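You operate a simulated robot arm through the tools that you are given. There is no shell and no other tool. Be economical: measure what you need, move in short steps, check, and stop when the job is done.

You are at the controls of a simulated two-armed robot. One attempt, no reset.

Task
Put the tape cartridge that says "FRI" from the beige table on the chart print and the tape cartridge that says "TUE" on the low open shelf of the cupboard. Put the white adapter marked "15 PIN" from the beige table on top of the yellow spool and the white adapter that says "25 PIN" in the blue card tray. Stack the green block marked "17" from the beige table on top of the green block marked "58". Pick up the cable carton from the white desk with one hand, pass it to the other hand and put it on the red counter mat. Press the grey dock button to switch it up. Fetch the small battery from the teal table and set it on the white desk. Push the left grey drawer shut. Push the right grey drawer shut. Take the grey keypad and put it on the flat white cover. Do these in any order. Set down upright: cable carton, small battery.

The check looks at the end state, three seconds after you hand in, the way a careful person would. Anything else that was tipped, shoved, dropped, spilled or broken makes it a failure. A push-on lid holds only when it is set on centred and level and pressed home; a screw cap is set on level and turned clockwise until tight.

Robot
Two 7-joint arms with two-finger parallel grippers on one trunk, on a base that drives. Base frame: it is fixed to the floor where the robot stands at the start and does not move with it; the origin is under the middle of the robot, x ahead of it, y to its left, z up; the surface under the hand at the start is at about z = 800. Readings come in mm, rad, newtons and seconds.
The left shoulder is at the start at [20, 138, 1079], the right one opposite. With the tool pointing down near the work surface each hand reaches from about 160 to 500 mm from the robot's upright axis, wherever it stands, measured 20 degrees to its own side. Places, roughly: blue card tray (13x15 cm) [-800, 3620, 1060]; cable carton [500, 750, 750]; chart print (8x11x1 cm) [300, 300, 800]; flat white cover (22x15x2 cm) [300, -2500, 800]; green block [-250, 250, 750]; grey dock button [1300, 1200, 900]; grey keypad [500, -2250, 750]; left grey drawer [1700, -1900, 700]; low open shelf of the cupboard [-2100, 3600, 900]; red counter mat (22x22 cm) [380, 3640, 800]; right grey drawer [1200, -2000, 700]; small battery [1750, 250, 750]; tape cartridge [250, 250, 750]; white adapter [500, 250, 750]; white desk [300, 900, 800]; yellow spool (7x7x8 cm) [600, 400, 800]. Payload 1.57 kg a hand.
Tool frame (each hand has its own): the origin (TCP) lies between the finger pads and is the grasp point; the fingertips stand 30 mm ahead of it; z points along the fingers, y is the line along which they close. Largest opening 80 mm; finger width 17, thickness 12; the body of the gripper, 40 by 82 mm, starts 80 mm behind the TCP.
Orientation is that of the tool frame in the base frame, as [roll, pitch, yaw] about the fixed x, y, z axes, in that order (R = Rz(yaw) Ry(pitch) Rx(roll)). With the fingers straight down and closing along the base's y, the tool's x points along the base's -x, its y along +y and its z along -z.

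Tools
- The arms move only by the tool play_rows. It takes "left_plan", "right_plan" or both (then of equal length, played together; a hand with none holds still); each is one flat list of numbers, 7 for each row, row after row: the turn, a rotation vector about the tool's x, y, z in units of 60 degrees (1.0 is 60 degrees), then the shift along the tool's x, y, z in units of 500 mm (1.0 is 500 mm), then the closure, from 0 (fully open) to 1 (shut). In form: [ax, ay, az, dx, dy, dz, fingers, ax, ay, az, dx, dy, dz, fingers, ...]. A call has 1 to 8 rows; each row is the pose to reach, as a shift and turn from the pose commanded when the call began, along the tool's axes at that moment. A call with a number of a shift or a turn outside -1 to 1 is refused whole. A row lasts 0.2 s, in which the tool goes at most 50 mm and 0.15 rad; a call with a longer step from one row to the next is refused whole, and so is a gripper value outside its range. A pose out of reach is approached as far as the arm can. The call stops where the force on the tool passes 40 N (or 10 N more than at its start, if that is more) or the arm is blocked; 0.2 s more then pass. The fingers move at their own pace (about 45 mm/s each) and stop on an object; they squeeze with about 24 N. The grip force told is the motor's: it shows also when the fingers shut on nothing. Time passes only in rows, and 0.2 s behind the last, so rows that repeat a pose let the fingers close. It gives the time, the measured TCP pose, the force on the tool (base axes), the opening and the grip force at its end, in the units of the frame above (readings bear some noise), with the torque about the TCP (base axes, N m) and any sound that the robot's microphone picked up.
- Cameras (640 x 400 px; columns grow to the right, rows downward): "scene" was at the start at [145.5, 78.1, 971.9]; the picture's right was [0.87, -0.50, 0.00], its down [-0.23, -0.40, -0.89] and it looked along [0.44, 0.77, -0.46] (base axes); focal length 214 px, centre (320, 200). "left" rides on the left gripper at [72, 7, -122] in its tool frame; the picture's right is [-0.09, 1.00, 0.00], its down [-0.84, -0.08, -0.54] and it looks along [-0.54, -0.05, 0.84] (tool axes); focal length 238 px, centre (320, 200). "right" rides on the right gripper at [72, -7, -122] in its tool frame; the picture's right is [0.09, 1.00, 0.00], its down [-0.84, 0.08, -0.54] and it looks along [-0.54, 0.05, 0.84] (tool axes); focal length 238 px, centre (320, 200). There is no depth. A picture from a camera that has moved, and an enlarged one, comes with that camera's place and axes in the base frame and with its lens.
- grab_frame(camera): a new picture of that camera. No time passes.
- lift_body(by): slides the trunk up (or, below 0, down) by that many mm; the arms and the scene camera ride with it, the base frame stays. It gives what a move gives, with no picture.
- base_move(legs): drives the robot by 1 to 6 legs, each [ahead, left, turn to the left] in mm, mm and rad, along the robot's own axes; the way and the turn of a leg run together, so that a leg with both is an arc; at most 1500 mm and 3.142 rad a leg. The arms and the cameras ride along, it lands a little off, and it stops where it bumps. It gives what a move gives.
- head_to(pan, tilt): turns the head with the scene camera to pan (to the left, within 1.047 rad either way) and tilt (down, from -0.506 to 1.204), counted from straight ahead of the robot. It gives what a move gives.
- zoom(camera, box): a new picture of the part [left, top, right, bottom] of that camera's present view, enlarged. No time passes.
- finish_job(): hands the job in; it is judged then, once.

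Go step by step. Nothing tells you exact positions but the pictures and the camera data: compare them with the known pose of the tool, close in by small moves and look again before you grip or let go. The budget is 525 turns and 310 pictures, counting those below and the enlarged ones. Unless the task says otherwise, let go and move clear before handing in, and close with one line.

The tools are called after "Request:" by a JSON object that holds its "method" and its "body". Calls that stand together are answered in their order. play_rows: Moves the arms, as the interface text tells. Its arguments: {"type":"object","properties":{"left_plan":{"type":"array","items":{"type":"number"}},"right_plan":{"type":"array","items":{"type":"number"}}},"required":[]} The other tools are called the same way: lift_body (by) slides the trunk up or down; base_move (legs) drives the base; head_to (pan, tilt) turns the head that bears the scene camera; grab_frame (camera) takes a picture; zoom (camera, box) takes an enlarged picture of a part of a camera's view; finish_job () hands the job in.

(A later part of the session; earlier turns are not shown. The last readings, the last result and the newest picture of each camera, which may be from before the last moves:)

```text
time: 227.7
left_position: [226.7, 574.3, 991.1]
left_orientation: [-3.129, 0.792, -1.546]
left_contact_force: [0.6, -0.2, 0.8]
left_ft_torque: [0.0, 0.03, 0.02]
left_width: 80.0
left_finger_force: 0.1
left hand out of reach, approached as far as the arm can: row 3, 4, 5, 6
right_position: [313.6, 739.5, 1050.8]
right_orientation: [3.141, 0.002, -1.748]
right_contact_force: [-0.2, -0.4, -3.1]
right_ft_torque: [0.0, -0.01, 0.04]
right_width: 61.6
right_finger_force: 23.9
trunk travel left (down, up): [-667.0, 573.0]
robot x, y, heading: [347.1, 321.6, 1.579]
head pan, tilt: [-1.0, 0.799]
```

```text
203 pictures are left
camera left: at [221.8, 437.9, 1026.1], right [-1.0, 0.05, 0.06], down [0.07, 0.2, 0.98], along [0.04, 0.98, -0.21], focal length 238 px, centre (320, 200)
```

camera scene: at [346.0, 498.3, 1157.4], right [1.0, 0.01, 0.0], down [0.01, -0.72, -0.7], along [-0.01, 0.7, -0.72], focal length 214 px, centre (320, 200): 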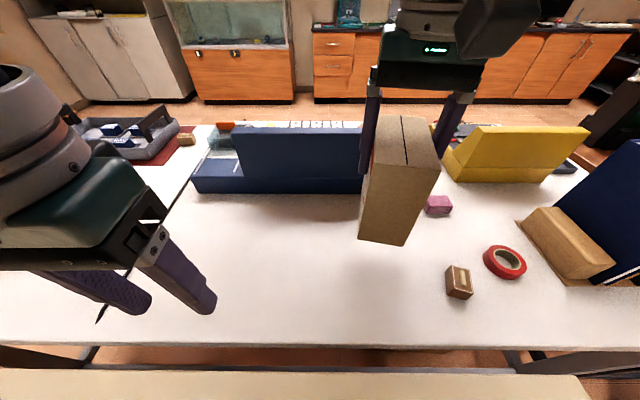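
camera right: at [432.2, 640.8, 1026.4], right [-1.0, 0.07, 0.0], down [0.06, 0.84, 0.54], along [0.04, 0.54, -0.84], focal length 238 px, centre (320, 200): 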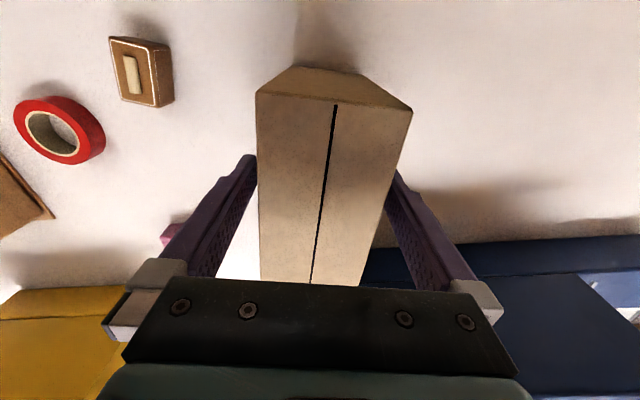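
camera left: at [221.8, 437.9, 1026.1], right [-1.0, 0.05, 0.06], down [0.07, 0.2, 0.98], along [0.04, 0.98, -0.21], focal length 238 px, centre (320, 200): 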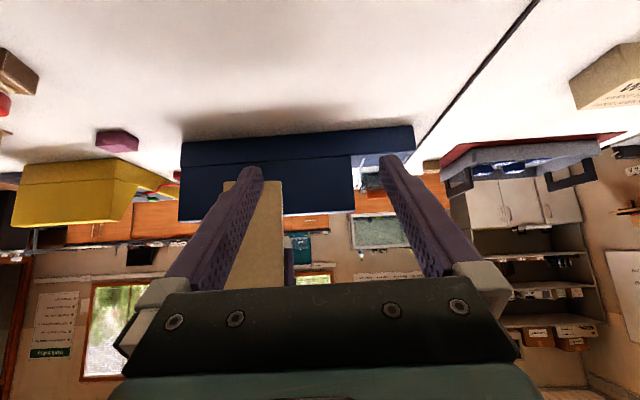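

Request:
{"method": "play_rows", "body": {"left_plan": [0.045, 0, 0.045, -0.021, -0.044, 0.017, 0, 0.09, 0, 0.09, -0.041, -0.087, 0.034, 0, 0.135, 0, 0.135, -0.062, -0.131, 0.051, 0]}}

Request:
{"method": "grab_frame", "body": {"camera": "left"}}

```text
time: 228.5
left_position: [292.4, 614.9, 996.8]
left_orientation: [-3.131, 0.795, -1.748]
left_contact_force: [-0.1, 0.1, 0.5]
left_ft_torque: [0.01, 0.02, 0.03]
left_width: 80.3
left_finger_force: 0.0
right_position: [313.5, 740.6, 1052.0]
right_orientation: [3.141, 0.001, -1.749]
right_contact_force: [0.1, 0.0, -2.4]
right_ft_torque: [-0.01, -0.03, 0.0]
right_width: 61.9
right_finger_force: 24.0
trunk travel left (down, up): [-667.0, 573.0]
robot x, y, heading: [345.3, 318.7, 1.578]
head pan, tilt: [-1.0, 0.799]
```

```text
202 pictures are left
camera left: at [259.9, 482.5, 1032.0], right [-0.97, 0.25, 0.06], down [0.11, 0.18, 0.98], along [0.23, 0.95, -0.2], focal length 238 px, centre (320, 200)
```

left: 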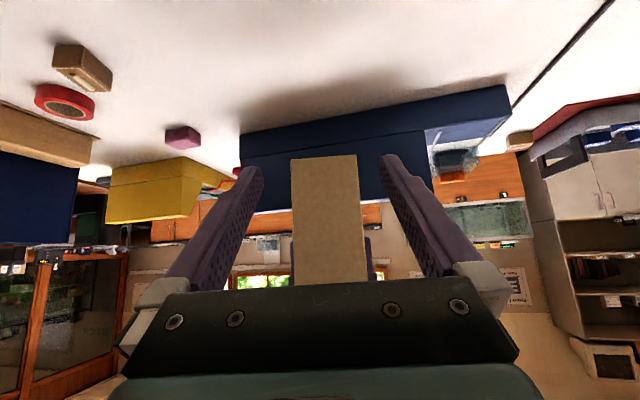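

The carton is centred between the left fingers. I advance and close the left hand.

Request:
{"method": "play_rows", "body": {"left_plan": [0, 0, 0, -0.041, 0.001, 0.044, 0, 0, 0, 0, -0.082, 0.002, 0.088, 0, 0, 0, 0, -0.124, 0.003, 0.131, 0]}}

Request:
{"method": "grab_frame", "body": {"camera": "left"}}

```text
time: 229.3
left_position: [304.8, 705.9, 994.7]
left_orientation: [-3.131, 0.793, -1.747]
left_contact_force: [0.2, -0.9, -0.5]
left_ft_torque: [0.0, -0.02, 0.01]
left_width: 80.0
left_finger_force: 0.0
right_position: [314.9, 741.2, 1050.1]
right_orientation: [3.141, 0.001, -1.749]
right_contact_force: [-0.3, 0.4, -3.2]
right_ft_torque: [0.04, 0.01, -0.01]
right_width: 62.0
right_finger_force: 24.1
trunk travel left (down, up): [-667.0, 573.0]
robot x, y, heading: [349.2, 321.8, 1.581]
head pan, tilt: [-1.0, 0.799]
```

```text
201 pictures are left
camera left: at [272.6, 572.7, 1028.2], right [-0.97, 0.25, 0.06], down [0.11, 0.18, 0.98], along [0.23, 0.95, -0.21], focal length 238 px, centre (320, 200)
```

left: 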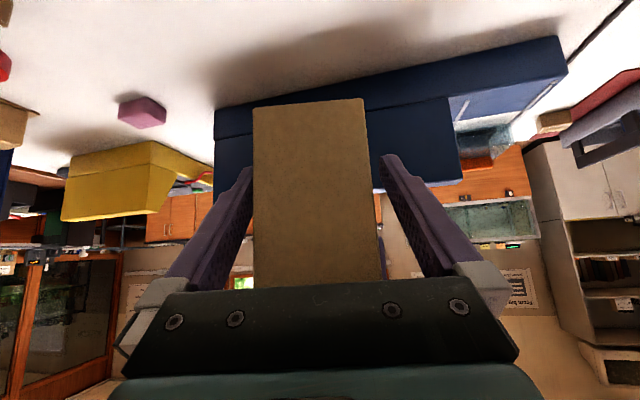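

Request:
{"method": "play_rows", "body": {"left_plan": [0, 0, 0, 0, -0.006, 0, 0, 0, 0, 0, 0, -0.006, 0, 0.5, 0, 0, 0, 0, -0.006, 0, 1, 0, 0, 0, 0, -0.006, 0, 1, 0, 0, 0, 0, -0.006, 0, 1]}}

```text
time: 230.5
left_position: [307.8, 705.2, 995.5]
left_orientation: [-3.133, 0.792, -1.749]
left_contact_force: [1.1, 2.0, -0.2]
left_ft_torque: [-0.05, 0.53, 0.32]
left_width: 61.7
left_finger_force: 24.2
right_position: [314.3, 740.4, 1050.5]
right_orientation: [-3.14, 0.003, -1.749]
right_contact_force: [-0.8, -2.1, -2.4]
right_ft_torque: [-0.08, -0.5, -0.34]
right_width: 61.7
right_finger_force: 23.7
trunk travel left (down, up): [-667.0, 573.0]
robot x, y, heading: [346.8, 321.7, 1.58]
head pan, tilt: [-1.0, 0.799]
```

Both hands hold it. The right hand opens and rises away.

Request:
{"method": "play_rows", "body": {"right_plan": [0, 0, 0, 0, 0, 0, 0.6, 0, 0, 0, 0, 0, 0, 0, 0, 0, 0, 0, 0, 0, 0, 0, 0, 0, 0, 0, -0.06, 0, 0, 0, 0, 0, 0, -0.12, 0, 0, 0, 0, 0, 0, -0.16, 0]}}

Request:
{"method": "grab_frame", "body": {"camera": "left"}}

Request:
{"method": "grab_frame", "body": {"camera": "right"}}

```text
time: 231.9
left_position: [307.4, 704.3, 995.2]
left_orientation: [-3.132, 0.794, -1.75]
left_contact_force: [0.7, -0.1, 0.2]
left_ft_torque: [-0.06, 0.0, 0.03]
left_width: 61.8
left_finger_force: 24.4
right_position: [315.7, 739.0, 1131.4]
right_orientation: [-3.141, 0.0, -1.749]
right_contact_force: [0.1, 0.6, -0.3]
right_ft_torque: [0.0, 0.0, 0.0]
right_width: 80.0
right_finger_force: 0.0
trunk travel left (down, up): [-667.0, 573.0]
robot x, y, heading: [347.2, 319.6, 1.581]
head pan, tilt: [-1.0, 0.799]
```

```text
200 pictures are left
camera left: at [275.8, 571.5, 1028.7], right [-0.97, 0.25, 0.06], down [0.11, 0.18, 0.98], along [0.23, 0.95, -0.21], focal length 238 px, centre (320, 200)
```

left: 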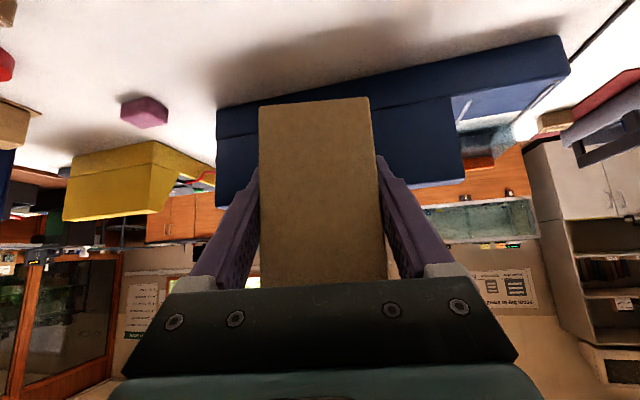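

```text
199 pictures are left
camera right: at [310.9, 667.1, 1253.9], right [-1.0, 0.09, 0.0], down [0.07, 0.84, 0.54], along [0.05, 0.54, -0.84], focal length 238 px, centre (320, 200)
```

right: 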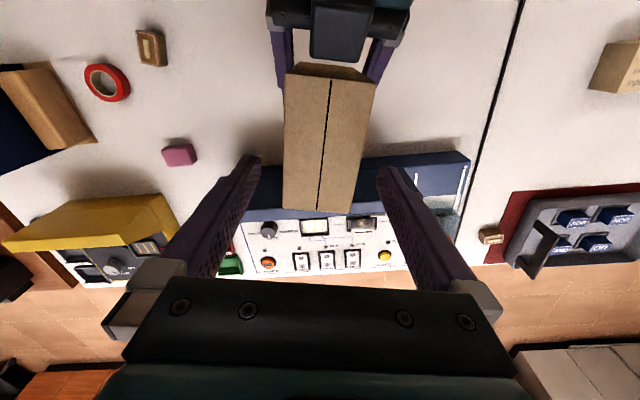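

Handover succeeded. I move the right hand aside, raise the trunk and drive around to the counter with the red mat.

Request:
{"method": "play_rows", "body": {"right_plan": [0, 0, 0, 0.03, -0.08, 0, 0, 0, 0, 0, 0.06, -0.16, 0, 0, 0, 0, 0, 0.09, -0.24, 0, 0, 0, 0, 0, 0.12, -0.32, 0, 0]}}

Request:
{"method": "lift_body", "body": {"by": 200}}

Request:
{"method": "base_move", "body": {"legs": [[-200, 0, 0], [0, 1120, 0], [1450, 0, 0], [1200, 0, 0], [0, -1190, 0]]}}

Request:
{"method": "head_to", "body": {"pan": -0.3, "tilt": 0.6}}

Request:
{"method": "grab_frame", "body": {"camera": "scene"}}

```text
time: 232.9
left_position: [308.0, 704.5, 995.0]
left_orientation: [-3.131, 0.791, -1.746]
left_contact_force: [0.1, 0.5, -0.3]
left_ft_torque: [-0.1, 0.0, 0.0]
left_width: 62.0
left_finger_force: 23.7
right_position: [464.3, 652.8, 1129.2]
right_orientation: [-3.141, 0.001, -1.752]
right_contact_force: [-0.1, -0.4, 0.4]
right_ft_torque: [-0.01, 0.02, 0.0]
right_width: 80.3
right_finger_force: 0.1
trunk travel left (down, up): [-667.0, 573.0]
robot x, y, heading: [348.6, 320.0, 1.58]
head pan, tilt: [-1.0, 0.799]
```

```text
time: 235.1
left_position: [307.9, 704.3, 1194.9]
left_orientation: [-3.132, 0.792, -1.748]
left_contact_force: [-0.1, -0.4, -2.9]
left_ft_torque: [-0.07, 0.02, 0.01]
left_width: 62.1
left_finger_force: 24.3
right_position: [463.1, 652.9, 1327.6]
right_orientation: [3.141, 0.001, -1.748]
right_contact_force: [-0.3, -0.3, -0.2]
right_ft_torque: [-0.01, -0.01, 0.01]
right_width: 79.9
right_finger_force: 0.1
trunk travel left (down, up): [-867.0, 373.0]
robot x, y, heading: [346.3, 319.1, 1.579]
head pan, tilt: [-1.0, 0.799]
```

```text
time: 260.2
left_position: [361.4, 3113.2, 1195.5]
left_orientation: [-3.13, 0.793, -1.755]
left_contact_force: [-0.3, -0.1, -2.9]
left_ft_torque: [-0.06, 0.03, 0.0]
left_width: 62.1
left_finger_force: 24.4
right_position: [517.8, 3060.8, 1328.3]
right_orientation: [-3.141, 0.002, -1.755]
right_contact_force: [0.3, -0.5, -0.6]
right_ft_torque: [0.03, 0.02, -0.02]
right_width: 80.1
right_finger_force: 0.1
trunk travel left (down, up): [-867.0, 373.0]
robot x, y, heading: [395.5, 2729.3, 1.574]
head pan, tilt: [-1.0, 0.799]
```

```text
time: 261.2
left_position: [362.5, 3113.0, 1193.9]
left_orientation: [-3.131, 0.792, -1.756]
left_contact_force: [0.0, 0.8, -1.4]
left_ft_torque: [-0.08, 0.01, -0.03]
left_width: 61.6
left_finger_force: 23.9
right_position: [517.5, 3060.2, 1327.4]
right_orientation: [-3.141, 0.002, -1.756]
right_contact_force: [0.0, -0.9, -0.1]
right_ft_torque: [-0.05, -0.01, -0.01]
right_width: 80.4
right_finger_force: 0.1
trunk travel left (down, up): [-867.0, 373.0]
robot x, y, heading: [396.8, 2729.0, 1.57]
head pan, tilt: [-0.3, 0.6]
```

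```text
198 pictures are left
camera scene: at [424.7, 2909.9, 1374.3], right [0.96, -0.29, 0.0], down [-0.17, -0.54, -0.82], along [0.24, 0.79, -0.57], focal length 214 px, centre (320, 200)
```

scene: 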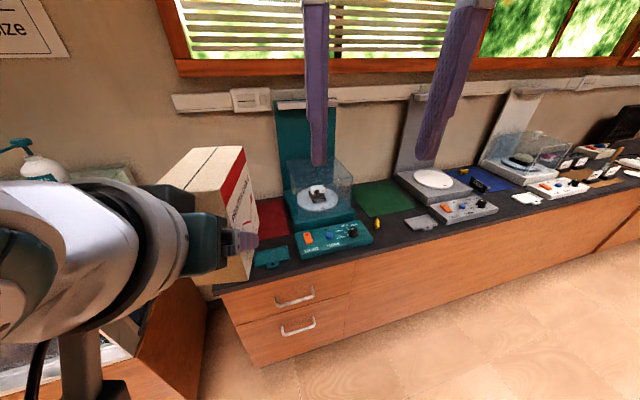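

The red mat is left of the teal machine, centred near (380–424, 3630). I pull the right hand back and drive closer.

Request:
{"method": "play_rows", "body": {"right_plan": [0, 0, 0, 0.08, -0.02, 0, 0, 0, 0, 0, 0.16, -0.04, 0, 0, 0, 0, 0, 0.2, -0.06, 0, 0]}}

Request:
{"method": "base_move", "body": {"legs": [[360, 0, 0]]}}

Request:
{"method": "head_to", "body": {"pan": -0.5, "tilt": 0.75}}

Request:
{"method": "grab_frame", "body": {"camera": "scene"}}

Request:
{"method": "grab_frame", "body": {"camera": "right"}}

```text
time: 262.0
left_position: [361.4, 3114.3, 1193.3]
left_orientation: [-3.132, 0.791, -1.757]
left_contact_force: [-0.3, 0.1, -2.9]
left_ft_torque: [-0.1, 0.0, -0.01]
left_width: 62.0
left_finger_force: 23.7
right_position: [530.5, 2956.8, 1325.5]
right_orientation: [-3.134, -0.015, -1.761]
right_contact_force: [-0.7, -0.1, -0.5]
right_ft_torque: [-0.03, 0.0, 0.01]
right_width: 80.0
right_finger_force: 0.1
trunk travel left (down, up): [-867.0, 373.0]
robot x, y, heading: [397.7, 2725.7, 1.576]
head pan, tilt: [-0.3, 0.6]
```

```text
time: 264.3
left_position: [355.9, 3472.1, 1194.0]
left_orientation: [-3.132, 0.792, -1.745]
left_contact_force: [-0.3, -0.1, -2.0]
left_ft_torque: [-0.09, 0.03, 0.0]
left_width: 61.8
left_finger_force: 24.5
right_position: [526.2, 3316.6, 1325.9]
right_orientation: [-3.132, -0.008, -1.743]
right_contact_force: [0.6, -0.1, 0.7]
right_ft_torque: [-0.01, 0.0, -0.03]
right_width: 80.2
right_finger_force: 0.0
trunk travel left (down, up): [-867.0, 373.0]
robot x, y, heading: [395.0, 3086.8, 1.584]
head pan, tilt: [-0.3, 0.6]
```

```text
time: 265.1
left_position: [356.3, 3471.9, 1194.8]
left_orientation: [-3.134, 0.793, -1.747]
left_contact_force: [0.0, -0.1, -2.1]
left_ft_torque: [-0.06, 0.01, 0.01]
left_width: 61.7
left_finger_force: 23.6
right_position: [525.0, 3316.7, 1323.8]
right_orientation: [-3.131, -0.009, -1.743]
right_contact_force: [-0.2, 0.6, 0.4]
right_ft_torque: [0.01, 0.0, 0.01]
right_width: 79.9
right_finger_force: 0.1
trunk travel left (down, up): [-867.0, 373.0]
robot x, y, heading: [395.1, 3083.2, 1.582]
head pan, tilt: [-0.499, 0.75]
```

```text
197 pictures are left
camera scene: at [434.0, 3257.6, 1361.5], right [0.88, -0.47, 0.0], down [-0.32, -0.6, -0.73], along [0.34, 0.65, -0.68], focal length 214 px, centre (320, 200)
```

scene: 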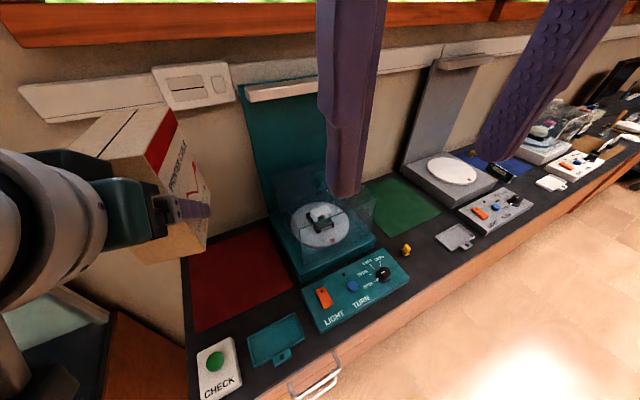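

```text
196 pictures are left
camera right: at [519.1, 3245.2, 1448.2], right [-1.0, 0.08, -0.01], down [0.06, 0.84, 0.53], along [0.05, 0.53, -0.85], focal length 238 px, centre (320, 200)
```

right: 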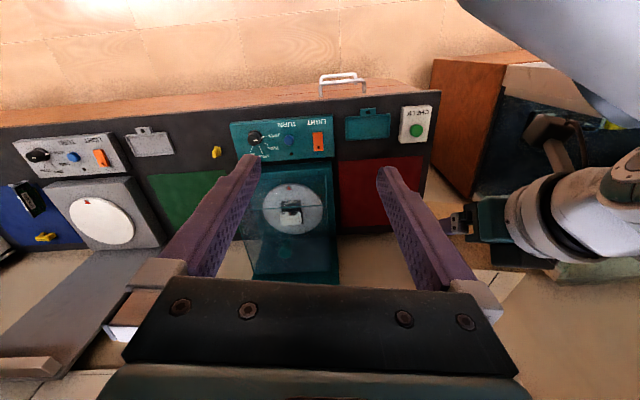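

The mat's centre is near (381,3596), at z≈885 by its known 22 cm size. I move forward a bit and position the carton over it.

Request:
{"method": "base_move", "body": {"legs": [[45, 0, 0]]}}

Request:
{"method": "lift_body", "body": {"by": -160}}

Request:
{"method": "grab_frame", "body": {"camera": "right"}}

Request:
{"method": "grab_frame", "body": {"camera": "left"}}

```text
time: 266.0
left_position: [354.4, 3516.6, 1194.1]
left_orientation: [-3.132, 0.794, -1.746]
left_contact_force: [0.5, -0.7, -2.1]
left_ft_torque: [-0.07, 0.0, 0.02]
left_width: 61.8
left_finger_force: 24.3
right_position: [524.7, 3360.8, 1324.4]
right_orientation: [-3.132, -0.01, -1.744]
right_contact_force: [0.4, -0.5, 0.7]
right_ft_torque: [-0.01, 0.02, -0.01]
right_width: 79.9
right_finger_force: 0.1
trunk travel left (down, up): [-867.0, 373.0]
robot x, y, heading: [397.0, 3130.7, 1.579]
head pan, tilt: [-0.499, 0.75]
```

```text
time: 267.8
left_position: [355.3, 3515.8, 1034.1]
left_orientation: [-3.133, 0.792, -1.746]
left_contact_force: [0.3, 1.1, -1.7]
left_ft_torque: [-0.12, 0.0, -0.01]
left_width: 61.9
left_finger_force: 24.4
right_position: [525.0, 3361.7, 1164.4]
right_orientation: [-3.131, -0.011, -1.744]
right_contact_force: [-0.3, 0.1, -0.4]
right_ft_torque: [0.0, -0.01, 0.03]
right_width: 80.1
right_finger_force: 0.1
trunk travel left (down, up): [-707.0, 533.0]
robot x, y, heading: [398.4, 3131.2, 1.579]
head pan, tilt: [-0.499, 0.75]
```

```text
195 pictures are left
camera right: at [518.6, 3289.8, 1288.2], right [-1.0, 0.08, -0.01], down [0.06, 0.84, 0.53], along [0.05, 0.53, -0.85], focal length 238 px, centre (320, 200)
```

right: 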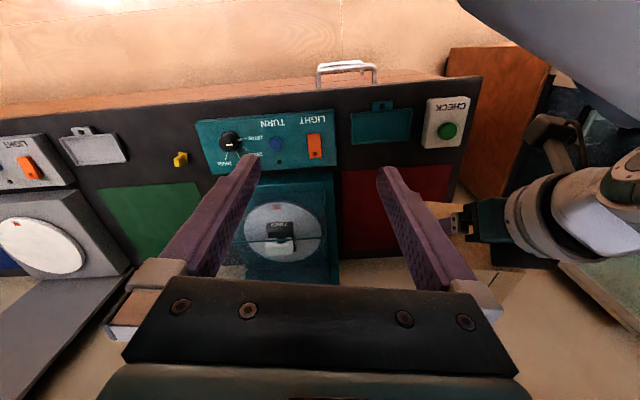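

```text
194 pictures are left
camera left: at [323.6, 3382.6, 1068.6], right [-0.97, 0.24, 0.06], down [0.11, 0.19, 0.98], along [0.23, 0.95, -0.21], focal length 238 px, centre (320, 200)
```

left: 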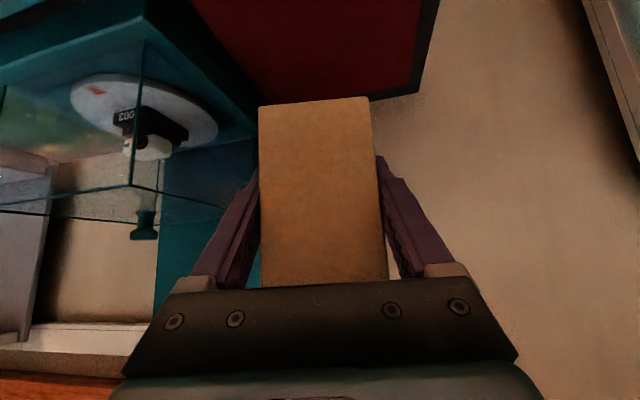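

Request:
{"method": "play_rows", "body": {"left_plan": [0, 0, 0, -0.032, -0.008, 0.033, 1, 0, 0, 0, -0.065, -0.016, 0.066, 1]}}

Request:
{"method": "lift_body", "body": {"by": -80}}

Request:
{"method": "head_to", "body": {"pan": 0.0, "tilt": 0.75}}

Request:
{"method": "grab_frame", "body": {"camera": "scene"}}

```text
time: 268.4
left_position: [372.7, 3559.2, 1035.0]
left_orientation: [-3.13, 0.793, -1.748]
left_contact_force: [-0.1, -0.6, -2.3]
left_ft_torque: [-0.06, 0.03, -0.02]
left_width: 61.8
left_finger_force: 24.2
right_position: [525.6, 3360.8, 1165.6]
right_orientation: [-3.131, -0.011, -1.747]
right_contact_force: [-0.4, 0.4, -0.4]
right_ft_torque: [0.03, -0.01, 0.02]
right_width: 79.9
right_finger_force: 0.1
trunk travel left (down, up): [-707.0, 533.0]
robot x, y, heading: [395.9, 3131.1, 1.581]
head pan, tilt: [-0.499, 0.75]
```

```text
time: 269.6
left_position: [373.1, 3558.6, 954.4]
left_orientation: [-3.131, 0.792, -1.747]
left_contact_force: [-0.4, 1.0, -1.6]
left_ft_torque: [-0.13, 0.01, 0.03]
left_width: 61.6
left_finger_force: 24.2
right_position: [524.5, 3360.4, 1085.4]
right_orientation: [-3.131, -0.01, -1.747]
right_contact_force: [-0.8, 0.6, -0.1]
right_ft_torque: [0.01, 0.01, 0.0]
right_width: 80.3
right_finger_force: 0.2
trunk travel left (down, up): [-627.0, 613.0]
robot x, y, heading: [395.0, 3130.2, 1.575]
head pan, tilt: [-0.499, 0.75]
```

```text
time: 270.5
left_position: [372.6, 3559.5, 954.7]
left_orientation: [-3.132, 0.792, -1.748]
left_contact_force: [-0.8, -0.1, -2.3]
left_ft_torque: [-0.04, -0.01, 0.02]
left_width: 61.6
left_finger_force: 24.3
right_position: [524.2, 3359.6, 1084.2]
right_orientation: [-3.132, -0.009, -1.746]
right_contact_force: [-0.8, -0.3, 0.0]
right_ft_torque: [-0.02, 0.01, 0.01]
right_width: 80.1
right_finger_force: 0.0
trunk travel left (down, up): [-627.0, 613.0]
robot x, y, heading: [393.9, 3129.5, 1.583]
head pan, tilt: [0.0, 0.75]
```

```text
193 pictures are left
camera scene: at [393.9, 3311.7, 1121.4], right [1.0, 0.01, 0.0], down [0.01, -0.68, -0.73], along [-0.01, 0.73, -0.68], focal length 214 px, centre (320, 200)
```

scene: 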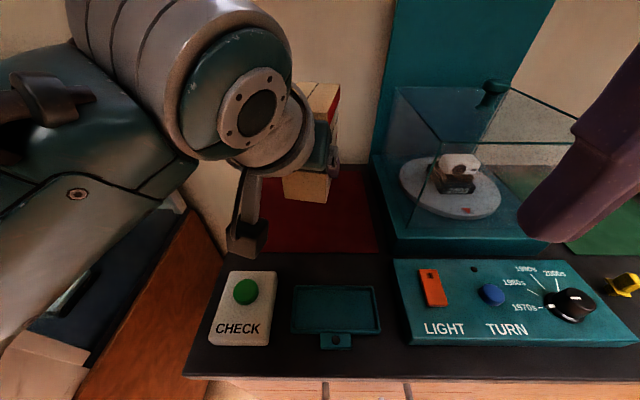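

Request:
{"method": "lift_body", "body": {"by": -55}}

Request:
{"method": "grab_frame", "body": {"camera": "scene"}}

Request:
{"method": "grab_frame", "body": {"camera": "left"}}

```text
time: 271.5
left_position: [372.6, 3559.7, 898.4]
left_orientation: [-3.13, 0.792, -1.748]
left_contact_force: [0.1, 0.2, -2.1]
left_ft_torque: [-0.07, 0.05, 0.03]
left_width: 61.9
left_finger_force: 24.0
right_position: [524.7, 3360.7, 1029.8]
right_orientation: [-3.132, -0.011, -1.744]
right_contact_force: [0.2, 0.6, -0.3]
right_ft_torque: [-0.01, 0.03, -0.02]
right_width: 80.3
right_finger_force: 0.2
trunk travel left (down, up): [-572.0, 668.0]
robot x, y, heading: [397.5, 3132.2, 1.586]
head pan, tilt: [0.0, 0.75]
```

```text
192 pictures are left
camera scene: at [393.9, 3311.8, 1066.4], right [1.0, 0.01, 0.0], down [0.01, -0.68, -0.73], along [-0.01, 0.73, -0.68], focal length 214 px, centre (320, 200)
```

scene: 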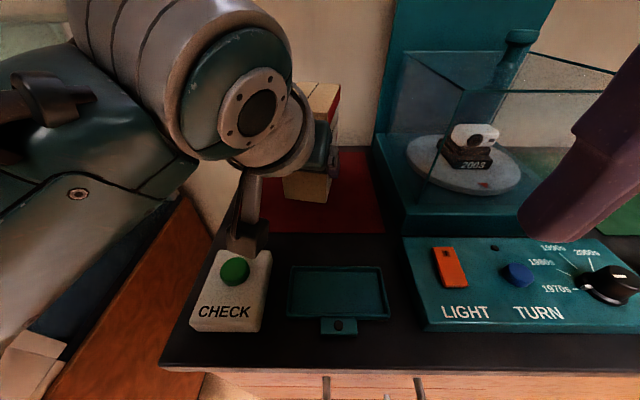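

```text
191 pictures are left
camera left: at [341.1, 3426.0, 934.0], right [-0.97, 0.24, 0.06], down [0.11, 0.19, 0.98], along [0.23, 0.95, -0.21], focal length 238 px, centre (320, 200)
```

left: 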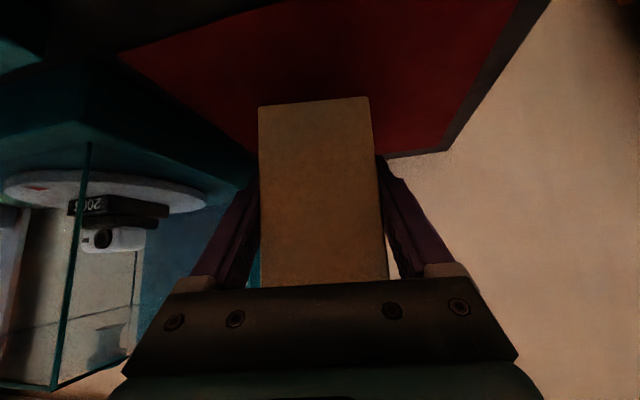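

Request:
{"method": "lift_body", "body": {"by": -20}}

Request:
{"method": "lift_body", "body": {"by": -6}}

Request:
{"method": "lift_body", "body": {"by": -4}}

```text
time: 272.1
left_position: [372.5, 3559.6, 879.9]
left_orientation: [-3.133, 0.792, -1.748]
left_contact_force: [0.4, 0.7, -2.4]
left_ft_torque: [-0.06, 0.04, 0.02]
left_width: 61.8
left_finger_force: 23.6
right_position: [524.9, 3360.2, 1008.6]
right_orientation: [-3.131, -0.01, -1.746]
right_contact_force: [0.1, 1.1, 0.6]
right_ft_torque: [0.02, -0.01, 0.01]
right_width: 80.0
right_finger_force: 0.0
trunk travel left (down, up): [-552.0, 688.0]
robot x, y, heading: [395.6, 3134.8, 1.577]
head pan, tilt: [0.0, 0.75]
```

```text
time: 272.7
left_position: [372.4, 3559.8, 874.1]
left_orientation: [-3.133, 0.793, -1.747]
left_contact_force: [0.8, -0.8, -2.1]
left_ft_torque: [-0.08, 0.02, -0.01]
left_width: 61.8
left_finger_force: 23.8
right_position: [525.0, 3359.9, 1005.1]
right_orientation: [-3.131, -0.01, -1.746]
right_contact_force: [0.2, -0.4, -0.4]
right_ft_torque: [-0.01, 0.0, 0.0]
right_width: 80.0
right_finger_force: 0.2
trunk travel left (down, up): [-546.0, 694.0]
robot x, y, heading: [396.6, 3130.0, 1.578]
head pan, tilt: [0.0, 0.75]
```

```text
time: 273.2
left_position: [373.0, 3559.5, 869.7]
left_orientation: [-3.133, 0.794, -1.748]
left_contact_force: [1.3, -0.7, -2.1]
left_ft_torque: [-0.1, 0.0, -0.04]
left_width: 61.7
left_finger_force: 23.8
right_position: [524.1, 3360.6, 999.8]
right_orientation: [-3.13, -0.01, -1.746]
right_contact_force: [-0.3, 0.7, -0.4]
right_ft_torque: [0.0, 0.03, 0.0]
right_width: 80.1
right_finger_force: 0.1
trunk travel left (down, up): [-542.0, 698.0]
robot x, y, heading: [394.8, 3134.9, 1.578]
head pan, tilt: [0.0, 0.75]
```

Request:
{"method": "play_rows", "body": {"left_plan": [0, 0, 0, 0.0043, 0, 0.0042, 1, 0, 0, 0, 0.0086, 0, 0.0084, 1, 0, 0, 0, 0.0129, 0, 0.0126, 1, 0, 0, 0, 0.0172, 0, 0.0168, 1, 0, 0, 0, 0.0215, 0, 0.021, 1, 0, 0, 0, 0.0258, 0, 0.0252, 1]}}

Request:
{"method": "grab_frame", "body": {"camera": "scene"}}

```text
time: 274.6
left_position: [372.0, 3558.6, 852.6]
left_orientation: [-3.133, 0.79, -1.747]
left_contact_force: [-0.3, 0.7, -0.8]
left_ft_torque: [-0.08, -0.01, -0.05]
left_width: 61.8
left_finger_force: 23.3
right_position: [524.0, 3359.9, 1000.5]
right_orientation: [-3.131, -0.01, -1.745]
right_contact_force: [0.0, 0.2, 0.1]
right_ft_torque: [0.03, 0.02, 0.02]
right_width: 80.2
right_finger_force: 0.0
trunk travel left (down, up): [-542.0, 698.0]
robot x, y, heading: [397.1, 3128.7, 1.581]
head pan, tilt: [0.0, 0.75]
```

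```text
190 pictures are left
camera scene: at [393.9, 3311.7, 1036.4], right [1.0, 0.01, 0.0], down [0.01, -0.68, -0.73], along [-0.01, 0.73, -0.68], focal length 214 px, centre (320, 200)
```

scene: 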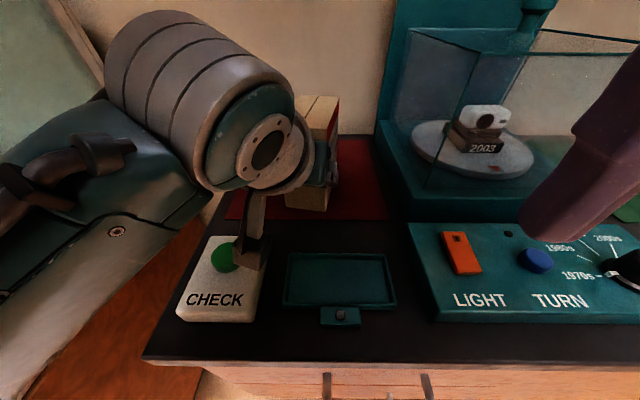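

Request:
{"method": "play_rows", "body": {"left_plan": [0, 0, 0, 0.003, 0, 0.0028, 1, 0, 0, 0, 0.006, 0, 0.0056, 1, 0, 0, 0, 0.009, 0, 0.0084, 1, 0, 0, 0, 0.012, 0, 0.0112, 1]}}

```text
time: 275.6
left_position: [372.6, 3560.4, 847.4]
left_orientation: [-3.131, 0.802, -1.748]
left_contact_force: [-1.7, -14.6, 31.5]
left_ft_torque: [0.49, 0.44, -0.05]
left_width: 62.2
left_finger_force: 23.6
right_position: [524.5, 3360.6, 1001.1]
right_orientation: [-3.132, -0.01, -1.744]
right_contact_force: [0.0, -0.2, 0.1]
right_ft_torque: [-0.01, -0.01, -0.03]
right_width: 80.1
right_finger_force: 0.0
trunk travel left (down, up): [-542.0, 698.0]
robot x, y, heading: [391.8, 3128.3, 1.584]
head pan, tilt: [0.0, 0.75]
```

Contact on the mat. I ease off, open, and retract along the tool axis.

Request:
{"method": "play_rows", "body": {"left_plan": [0, 0, 0, -0.003, 0, -0.003, 1, 0, 0, 0, -0.003, 0, -0.003, 0.7, 0, 0, 0, -0.003, 0, -0.003, 0.2, 0, 0, 0, -0.003, 0, -0.003, 0, 0, 0, 0, -0.003, 0, -0.003, 0, 0, 0, 0, -0.01, 0, -0.09, 0, 0, 0, 0, -0.02, 0, -0.18, 0, 0, 0, 0, -0.03, 0, -0.25, 0]}}

Request:
{"method": "grab_frame", "body": {"camera": "left"}}

Request:
{"method": "grab_frame", "body": {"camera": "scene"}}

```text
time: 277.6
left_position: [313.3, 3494.2, 924.3]
left_orientation: [3.121, 0.739, -1.648]
left_contact_force: [0.5, 0.1, 0.1]
left_ft_torque: [0.02, 0.0, 0.04]
left_width: 80.1
left_finger_force: 0.0
right_position: [524.8, 3360.3, 999.9]
right_orientation: [-3.131, -0.014, -1.744]
right_contact_force: [0.6, -0.1, 0.4]
right_ft_torque: [-0.02, 0.06, 0.02]
right_width: 79.7
right_finger_force: 0.1
trunk travel left (down, up): [-542.0, 698.0]
robot x, y, heading: [398.9, 3128.4, 1.585]
head pan, tilt: [0.0, 0.75]
stopped in row 8 (left hand): the arm was blocked; the commanded pose is now the measured one
```

```text
189 pictures are left
camera left: at [300.0, 3359.8, 966.3], right [-0.99, 0.13, 0.08], down [0.11, 0.25, 0.96], along [0.11, 0.96, -0.26], focal length 238 px, centre (320, 200)
```

left: 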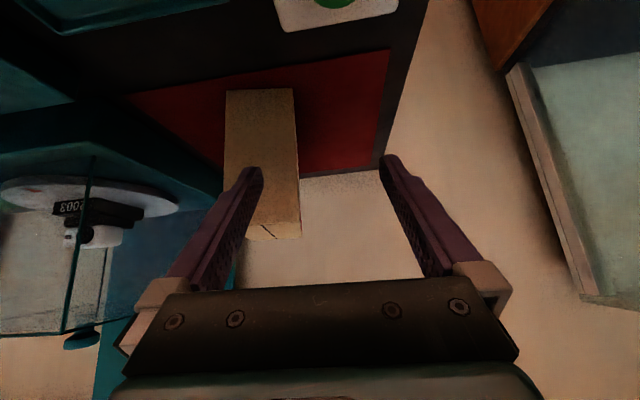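

```text
188 pictures are left
camera scene: at [376.5, 3316.6, 1053.0], right [0.98, 0.2, 0.0], down [0.11, -0.52, -0.85], along [-0.17, 0.83, -0.53], focal length 214 px, centre (320, 200)
```

scene: 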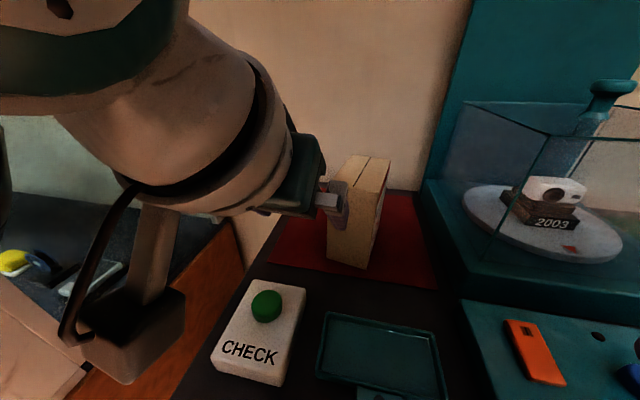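

Carton stands upright on the mat; the arm brushed the head housing. I back the whole base away.

Request:
{"method": "base_move", "body": {"legs": [[-350, 0, 0]]}}

Request:
{"method": "play_rows", "body": {"left_plan": [0, 0, 0, 0, 0.06, -0.05, 0, 0, 0, 0, 0, 0.14, -0.05, 0, 0, 0, 0, 0, 0.2, 0, 0]}}

Request:
{"method": "head_to", "body": {"pan": 0.0, "tilt": 0.5}}

Request:
{"method": "grab_frame", "body": {"camera": "scene"}}

```text
time: 279.9
left_position: [319.8, 3149.5, 925.9]
left_orientation: [3.125, 0.739, -1.648]
left_contact_force: [0.9, -0.8, 0.2]
left_ft_torque: [0.0, -0.03, 0.02]
left_width: 79.8
left_finger_force: 0.0
right_position: [528.9, 3014.2, 999.7]
right_orientation: [-3.131, -0.011, -1.748]
right_contact_force: [-0.4, 0.4, -0.2]
right_ft_torque: [0.02, 0.0, -0.01]
right_width: 79.9
right_finger_force: 0.1
trunk travel left (down, up): [-542.0, 698.0]
robot x, y, heading: [401.3, 2785.3, 1.584]
head pan, tilt: [0.0, 0.75]
```

```text
time: 280.7
left_position: [218.9, 3152.3, 927.4]
left_orientation: [3.124, 0.743, -1.648]
left_contact_force: [0.2, 0.1, -0.2]
left_ft_torque: [0.05, -0.02, -0.01]
left_width: 80.1
left_finger_force: 0.0
right_position: [527.6, 3013.7, 999.3]
right_orientation: [-3.131, -0.01, -1.746]
right_contact_force: [0.8, -0.6, 0.3]
right_ft_torque: [-0.01, -0.01, -0.02]
right_width: 79.8
right_finger_force: 0.1
trunk travel left (down, up): [-542.0, 698.0]
robot x, y, heading: [397.9, 2782.1, 1.581]
head pan, tilt: [0.0, 0.75]
```

```text
time: 281.4
left_position: [219.0, 3152.2, 927.9]
left_orientation: [3.124, 0.739, -1.648]
left_contact_force: [-0.1, 0.1, -0.4]
left_ft_torque: [0.02, -0.03, -0.01]
left_width: 80.0
left_finger_force: 0.1
right_position: [529.4, 3014.8, 999.4]
right_orientation: [-3.131, -0.011, -1.747]
right_contact_force: [-1.3, -0.5, -0.7]
right_ft_torque: [-0.03, 0.0, -0.02]
right_width: 79.8
right_finger_force: 0.1
trunk travel left (down, up): [-542.0, 698.0]
robot x, y, heading: [399.3, 2788.3, 1.58]
head pan, tilt: [0.0, 0.499]
```

```text
187 pictures are left
camera scene: at [397.6, 2973.8, 1058.4], right [1.0, 0.01, 0.0], down [0.0, -0.48, -0.88], along [-0.01, 0.88, -0.48], focal length 214 px, centre (320, 200)
```

scene: 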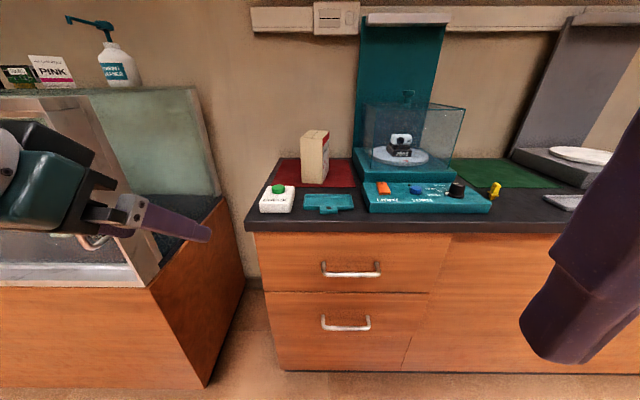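

The carton is upright on the red mat. Next the dock button; I level the left hand, raise, and drive to view the brown desk from the north.

Request:
{"method": "play_rows", "body": {"left_plan": [0, 0.13, 0, 0, 0, 0, 0, 0, 0.26, 0, 0, 0, 0, 0, 0, 0.39, 0, 0, 0, 0, 0, 0, 0.52, 0, 0, 0, 0, 0, 0, 0.65, 0, 0, 0, 0, 0, 0.016, 0.707, 0, 0, 0, 0, 0]}}

Request:
{"method": "lift_body", "body": {"by": 250}}

Request:
{"method": "base_move", "body": {"legs": [[-250, -900, 0], [0, 0, -1.6], [0, 0, -1.55]]}}

Request:
{"method": "grab_frame", "body": {"camera": "scene"}}

```text
time: 282.8
left_position: [219.5, 3155.9, 928.1]
left_orientation: [-3.14, -0.002, -1.642]
left_contact_force: [-0.2, 0.5, 0.1]
left_ft_torque: [0.0, 0.0, 0.0]
left_width: 79.9
left_finger_force: 0.1
right_position: [529.0, 3014.0, 999.4]
right_orientation: [-3.131, -0.01, -1.747]
right_contact_force: [0.0, -0.6, -0.5]
right_ft_torque: [0.02, 0.01, -0.05]
right_width: 80.0
right_finger_force: 0.1
trunk travel left (down, up): [-542.0, 698.0]
robot x, y, heading: [399.1, 2782.6, 1.581]
head pan, tilt: [0.0, 0.499]
```

```text
time: 285.4
left_position: [218.7, 3156.3, 1177.5]
left_orientation: [-3.139, 0.0, -1.642]
left_contact_force: [-0.6, -0.4, -0.4]
left_ft_torque: [0.02, -0.01, 0.0]
left_width: 80.1
left_finger_force: 0.1
right_position: [527.7, 3014.7, 1251.0]
right_orientation: [-3.131, -0.011, -1.747]
right_contact_force: [0.3, 0.4, 0.2]
right_ft_torque: [0.03, -0.01, 0.01]
right_width: 79.9
right_finger_force: 0.1
trunk travel left (down, up): [-792.0, 448.0]
robot x, y, heading: [399.3, 2785.6, 1.581]
head pan, tilt: [0.0, 0.499]
```

```text
time: 298.1
left_position: [1485.3, 2155.7, 1176.9]
left_orientation: [-3.139, -0.001, 1.454]
left_contact_force: [-0.1, 0.0, 0.2]
left_ft_torque: [-0.02, -0.02, 0.0]
left_width: 80.0
left_finger_force: 0.0
right_position: [1181.3, 2311.7, 1249.9]
right_orientation: [-3.132, -0.012, 1.349]
right_contact_force: [-0.7, 0.2, -0.3]
right_ft_torque: [-0.01, 0.01, -0.01]
right_width: 80.1
right_finger_force: 0.1
trunk travel left (down, up): [-792.0, 448.0]
robot x, y, heading: [1321.4, 2534.3, -1.606]
head pan, tilt: [0.0, 0.499]
```

```text
186 pictures are left
camera scene: at [1315.0, 2343.7, 1308.5], right [-1.0, 0.04, 0.0], down [0.02, 0.48, -0.88], along [-0.03, -0.88, -0.48], focal length 214 px, centre (320, 200)
```

scene: 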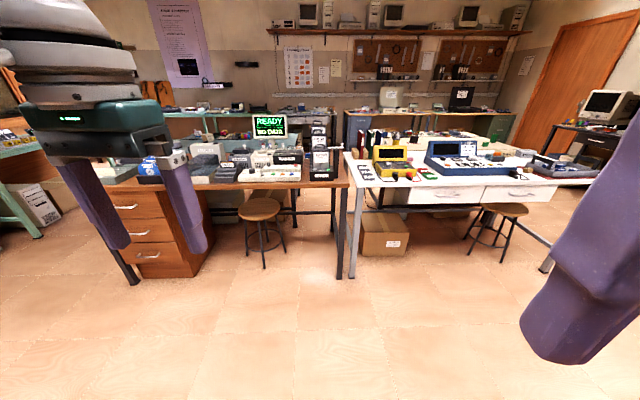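

Request:
{"method": "zoom", "body": {"camera": "scene", "box": [130, 110, 360, 200]}}

Request:
{"method": "zoom", "body": {"camera": "scene", "box": [340, 120, 560, 210]}}

```text
2.78 times, centred on (245, 155) of scene
camera zoom: at [1315.0, 2343.7, 1308.5], right [-1.0, 0.04, 0.0], down [0.02, 0.48, -0.88], along [-0.03, -0.88, -0.48], focal length 597 px, centre (529, 325)
```

zoom: 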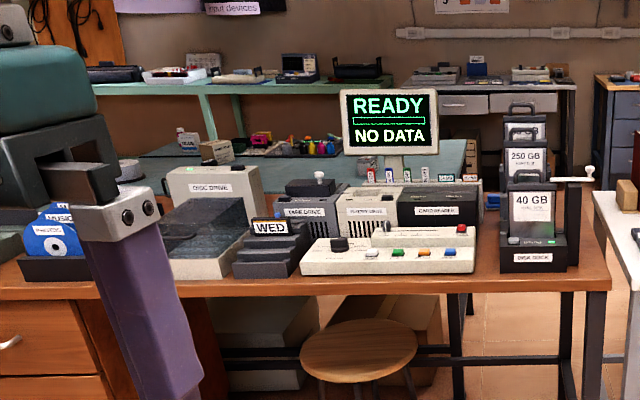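

```text
2.91 times, centred on (450, 165) of scene
camera zoom: at [1315.0, 2343.7, 1308.5], right [-1.0, 0.04, 0.0], down [0.02, 0.48, -0.88], along [-0.03, -0.88, -0.48], focal length 624 px, centre (-58, 302)
```

zoom: 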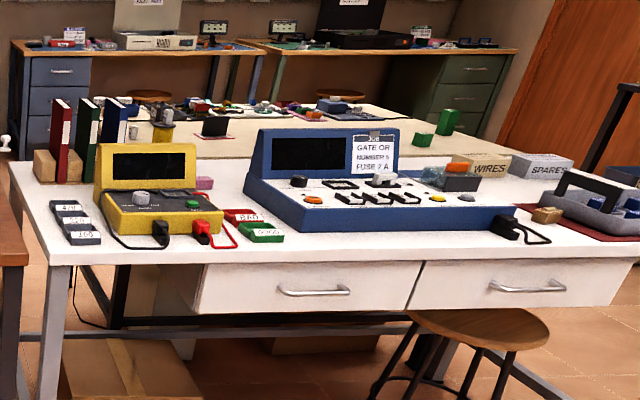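

The "DISK DOCK" is at about (1275,1070). I drive closer to see its button.

Request:
{"method": "base_move", "body": {"legs": [[850, 0, 0.036]]}}

Request:
{"method": "head_to", "body": {"pan": 0.0, "tilt": 0.75}}

Request:
{"method": "grab_frame", "body": {"camera": "scene"}}

```text
time: 302.7
left_position: [1480.7, 1301.8, 1177.0]
left_orientation: [-3.138, -0.001, 1.487]
left_contact_force: [-0.2, 0.0, 0.3]
left_ft_torque: [0.02, -0.01, -0.01]
left_width: 80.0
left_finger_force: 0.0
right_position: [1173.7, 1447.2, 1248.8]
right_orientation: [-3.131, -0.01, 1.383]
right_contact_force: [0.6, -0.6, 0.1]
right_ft_torque: [-0.02, 0.02, 0.0]
right_width: 80.0
right_finger_force: 0.1
trunk travel left (down, up): [-792.0, 448.0]
robot x, y, heading: [1304.6, 1675.1, -1.574]
head pan, tilt: [0.0, 0.499]
```

```text
time: 303.4
left_position: [1480.7, 1300.8, 1176.9]
left_orientation: [-3.139, 0.0, 1.488]
left_contact_force: [0.8, -0.1, -0.5]
left_ft_torque: [0.02, 0.05, 0.02]
left_width: 79.9
left_finger_force: 0.1
right_position: [1172.4, 1446.8, 1250.0]
right_orientation: [-3.129, -0.012, 1.381]
right_contact_force: [-0.3, -0.5, -0.4]
right_ft_torque: [-0.05, -0.02, 0.02]
right_width: 79.8
right_finger_force: 0.0
trunk travel left (down, up): [-792.0, 448.0]
robot x, y, heading: [1305.1, 1673.7, -1.576]
head pan, tilt: [0.0, 0.75]
```

```text
183 pictures are left
camera scene: at [1304.9, 1492.5, 1286.5], right [-1.0, 0.0, 0.0], down [0.0, 0.68, -0.73], along [0.0, -0.73, -0.68], focal length 214 px, centre (320, 200)
```

scene: 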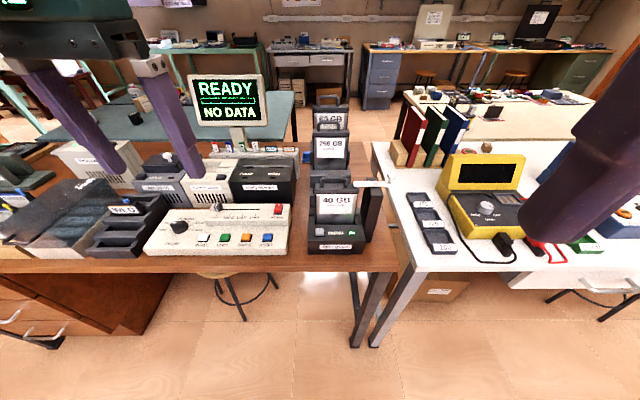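

Request:
{"method": "zoom", "body": {"camera": "scene", "box": [290, 90, 410, 270]}}

Request:
{"method": "zoom", "body": {"camera": "scene", "box": [300, 180, 400, 260]}}

```text
2.22 times, centred on (350, 180) of scene
camera zoom: at [1304.9, 1492.5, 1286.5], right [-1.0, 0.0, 0.0], down [0.0, 0.68, -0.73], along [0.0, -0.73, -0.68], focal length 477 px, centre (253, 244)
```

zoom: 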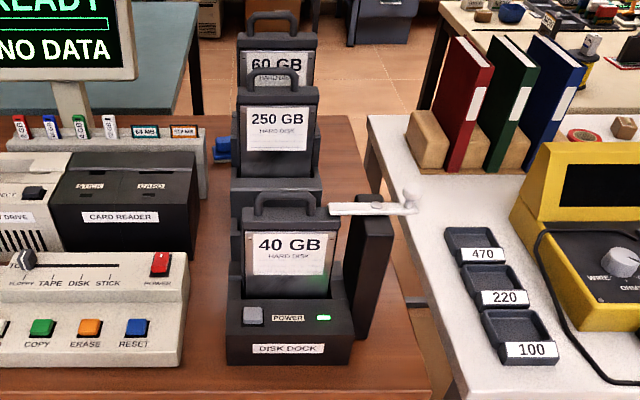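

```text
5.00 times, centred on (350, 220) of scene
camera zoom: at [1304.9, 1492.5, 1286.5], right [-1.0, 0.0, 0.0], down [0.0, 0.68, -0.73], along [0.0, -0.73, -0.68], focal length 1072 px, centre (170, 100)
```

zoom: 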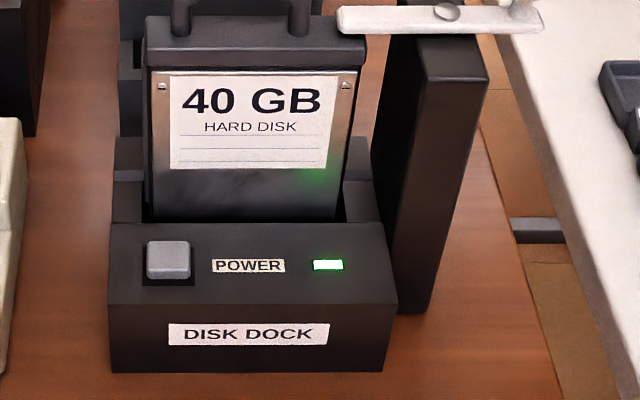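

The grey POWER button is at the front-left of the dock (about x 1306). I position the left hand above it.

Request:
{"method": "base_move", "body": {"legs": [[130, -170, 0]]}}

Request:
{"method": "lift_body", "body": {"by": -110}}

Request:
{"method": "grab_frame", "body": {"camera": "left"}}

```text
time: 305.1
left_position: [1311.2, 1169.3, 1177.7]
left_orientation: [-3.141, 0.001, 1.49]
left_contact_force: [0.1, 0.0, -0.1]
left_ft_torque: [-0.01, 0.03, 0.03]
left_width: 79.8
left_finger_force: 0.0
right_position: [1003.6, 1314.2, 1250.4]
right_orientation: [-3.131, -0.012, 1.385]
right_contact_force: [-0.2, -0.9, 0.0]
right_ft_torque: [-0.04, 0.01, 0.01]
right_width: 80.2
right_finger_force: 0.1
trunk travel left (down, up): [-792.0, 448.0]
robot x, y, heading: [1132.3, 1545.7, -1.576]
head pan, tilt: [0.0, 0.75]
```

```text
time: 306.5
left_position: [1313.0, 1169.9, 1067.0]
left_orientation: [-3.142, 0.001, 1.49]
left_contact_force: [0.1, 1.1, 0.9]
left_ft_torque: [0.01, 0.03, -0.03]
left_width: 80.1
left_finger_force: 0.1
right_position: [1002.4, 1313.2, 1139.5]
right_orientation: [-3.133, -0.013, 1.386]
right_contact_force: [0.0, 0.3, -0.2]
right_ft_torque: [0.01, 0.02, -0.03]
right_width: 79.9
right_finger_force: 0.0
trunk travel left (down, up): [-682.0, 558.0]
robot x, y, heading: [1132.2, 1543.9, -1.574]
head pan, tilt: [0.0, 0.75]
```

```text
180 pictures are left
camera left: at [1324.5, 1240.9, 1189.4], right [0.99, -0.17, 0.0], down [-0.14, -0.83, 0.54], along [-0.09, -0.53, -0.84], focal length 238 px, centre (320, 200)
```

left: 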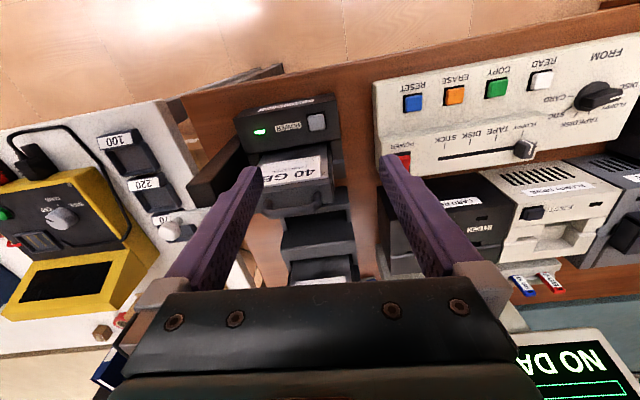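

The button is at about (1306,1163), z≈873. I close the fingers and descend above it.

Request:
{"method": "play_rows", "body": {"left_plan": [0, 0, 0, -0.015, -0.013, 0.04, 1, 0, 0, 0, -0.015, -0.013, 0.1, 1, 0, 0, 0, -0.015, -0.013, 0.17, 1, 0, 0, 0, -0.015, -0.013, 0.24, 1, 0, 0, 0, -0.015, -0.013, 0.27, 1]}}

Request:
{"method": "grab_frame", "body": {"camera": "left"}}

```text
time: 307.7
left_position: [1304.6, 1162.0, 931.0]
left_orientation: [-3.14, 0.0, 1.49]
left_contact_force: [-0.1, -0.6, 0.0]
left_ft_torque: [0.02, 0.01, -0.01]
left_width: 0.0
left_finger_force: 14.2
right_position: [1003.4, 1314.3, 1139.8]
right_orientation: [-3.131, -0.012, 1.385]
right_contact_force: [-0.5, 0.1, 0.8]
right_ft_torque: [0.01, 0.03, 0.04]
right_width: 79.9
right_finger_force: 0.0
trunk travel left (down, up): [-682.0, 558.0]
robot x, y, heading: [1133.8, 1542.0, -1.571]
head pan, tilt: [0.0, 0.75]
```

```text
179 pictures are left
camera left: at [1317.4, 1233.0, 1053.5], right [0.99, -0.17, 0.0], down [-0.14, -0.83, 0.54], along [-0.09, -0.53, -0.84], focal length 238 px, centre (320, 200)
```

left: 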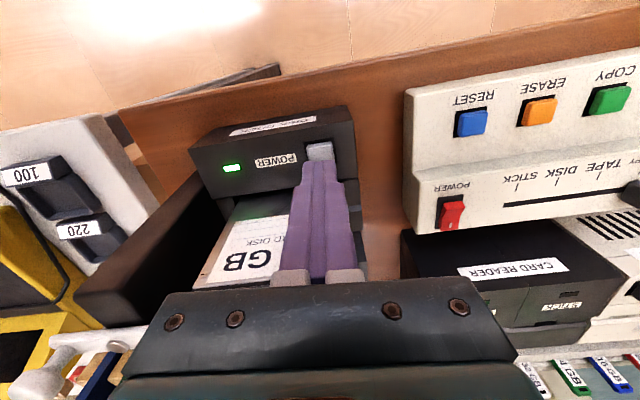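

Request:
{"method": "play_rows", "body": {"left_plan": [0, 0, 0, 0, 0.003, 0.04, 1, 0, 0, 0, 0, 0.003, 0.05, 1, 0, 0, 0, 0, 0.003, 0.056, 1, 0, 0, 0, 0, 0.003, 0.062, 1]}}

Request:
{"method": "zoom", "body": {"camera": "left", "box": [180, 90, 400, 230]}}

```text
time: 308.7
left_position: [1306.0, 1160.4, 903.6]
left_orientation: [-3.137, 0.001, 1.49]
left_contact_force: [-0.3, 0.9, 0.1]
left_ft_torque: [0.04, 0.02, 0.01]
left_width: 0.0
left_finger_force: 21.1
right_position: [1003.5, 1314.4, 1139.4]
right_orientation: [-3.132, -0.013, 1.385]
right_contact_force: [0.5, 0.5, 0.2]
right_ft_torque: [0.01, -0.04, -0.02]
right_width: 80.0
right_finger_force: 0.0
trunk travel left (down, up): [-682.0, 558.0]
robot x, y, heading: [1135.8, 1538.6, -1.568]
head pan, tilt: [0.0, 0.75]
```

```text
2.86 times, centred on (290, 160) of left
camera zoom: at [1319.1, 1233.1, 1024.6], right [0.99, -0.17, 0.0], down [-0.14, -0.83, 0.54], along [-0.1, -0.53, -0.84], focal length 681 px, centre (406, 314)
```

zoom: 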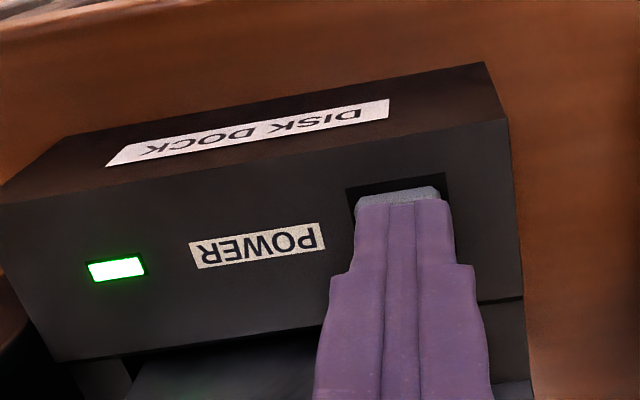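

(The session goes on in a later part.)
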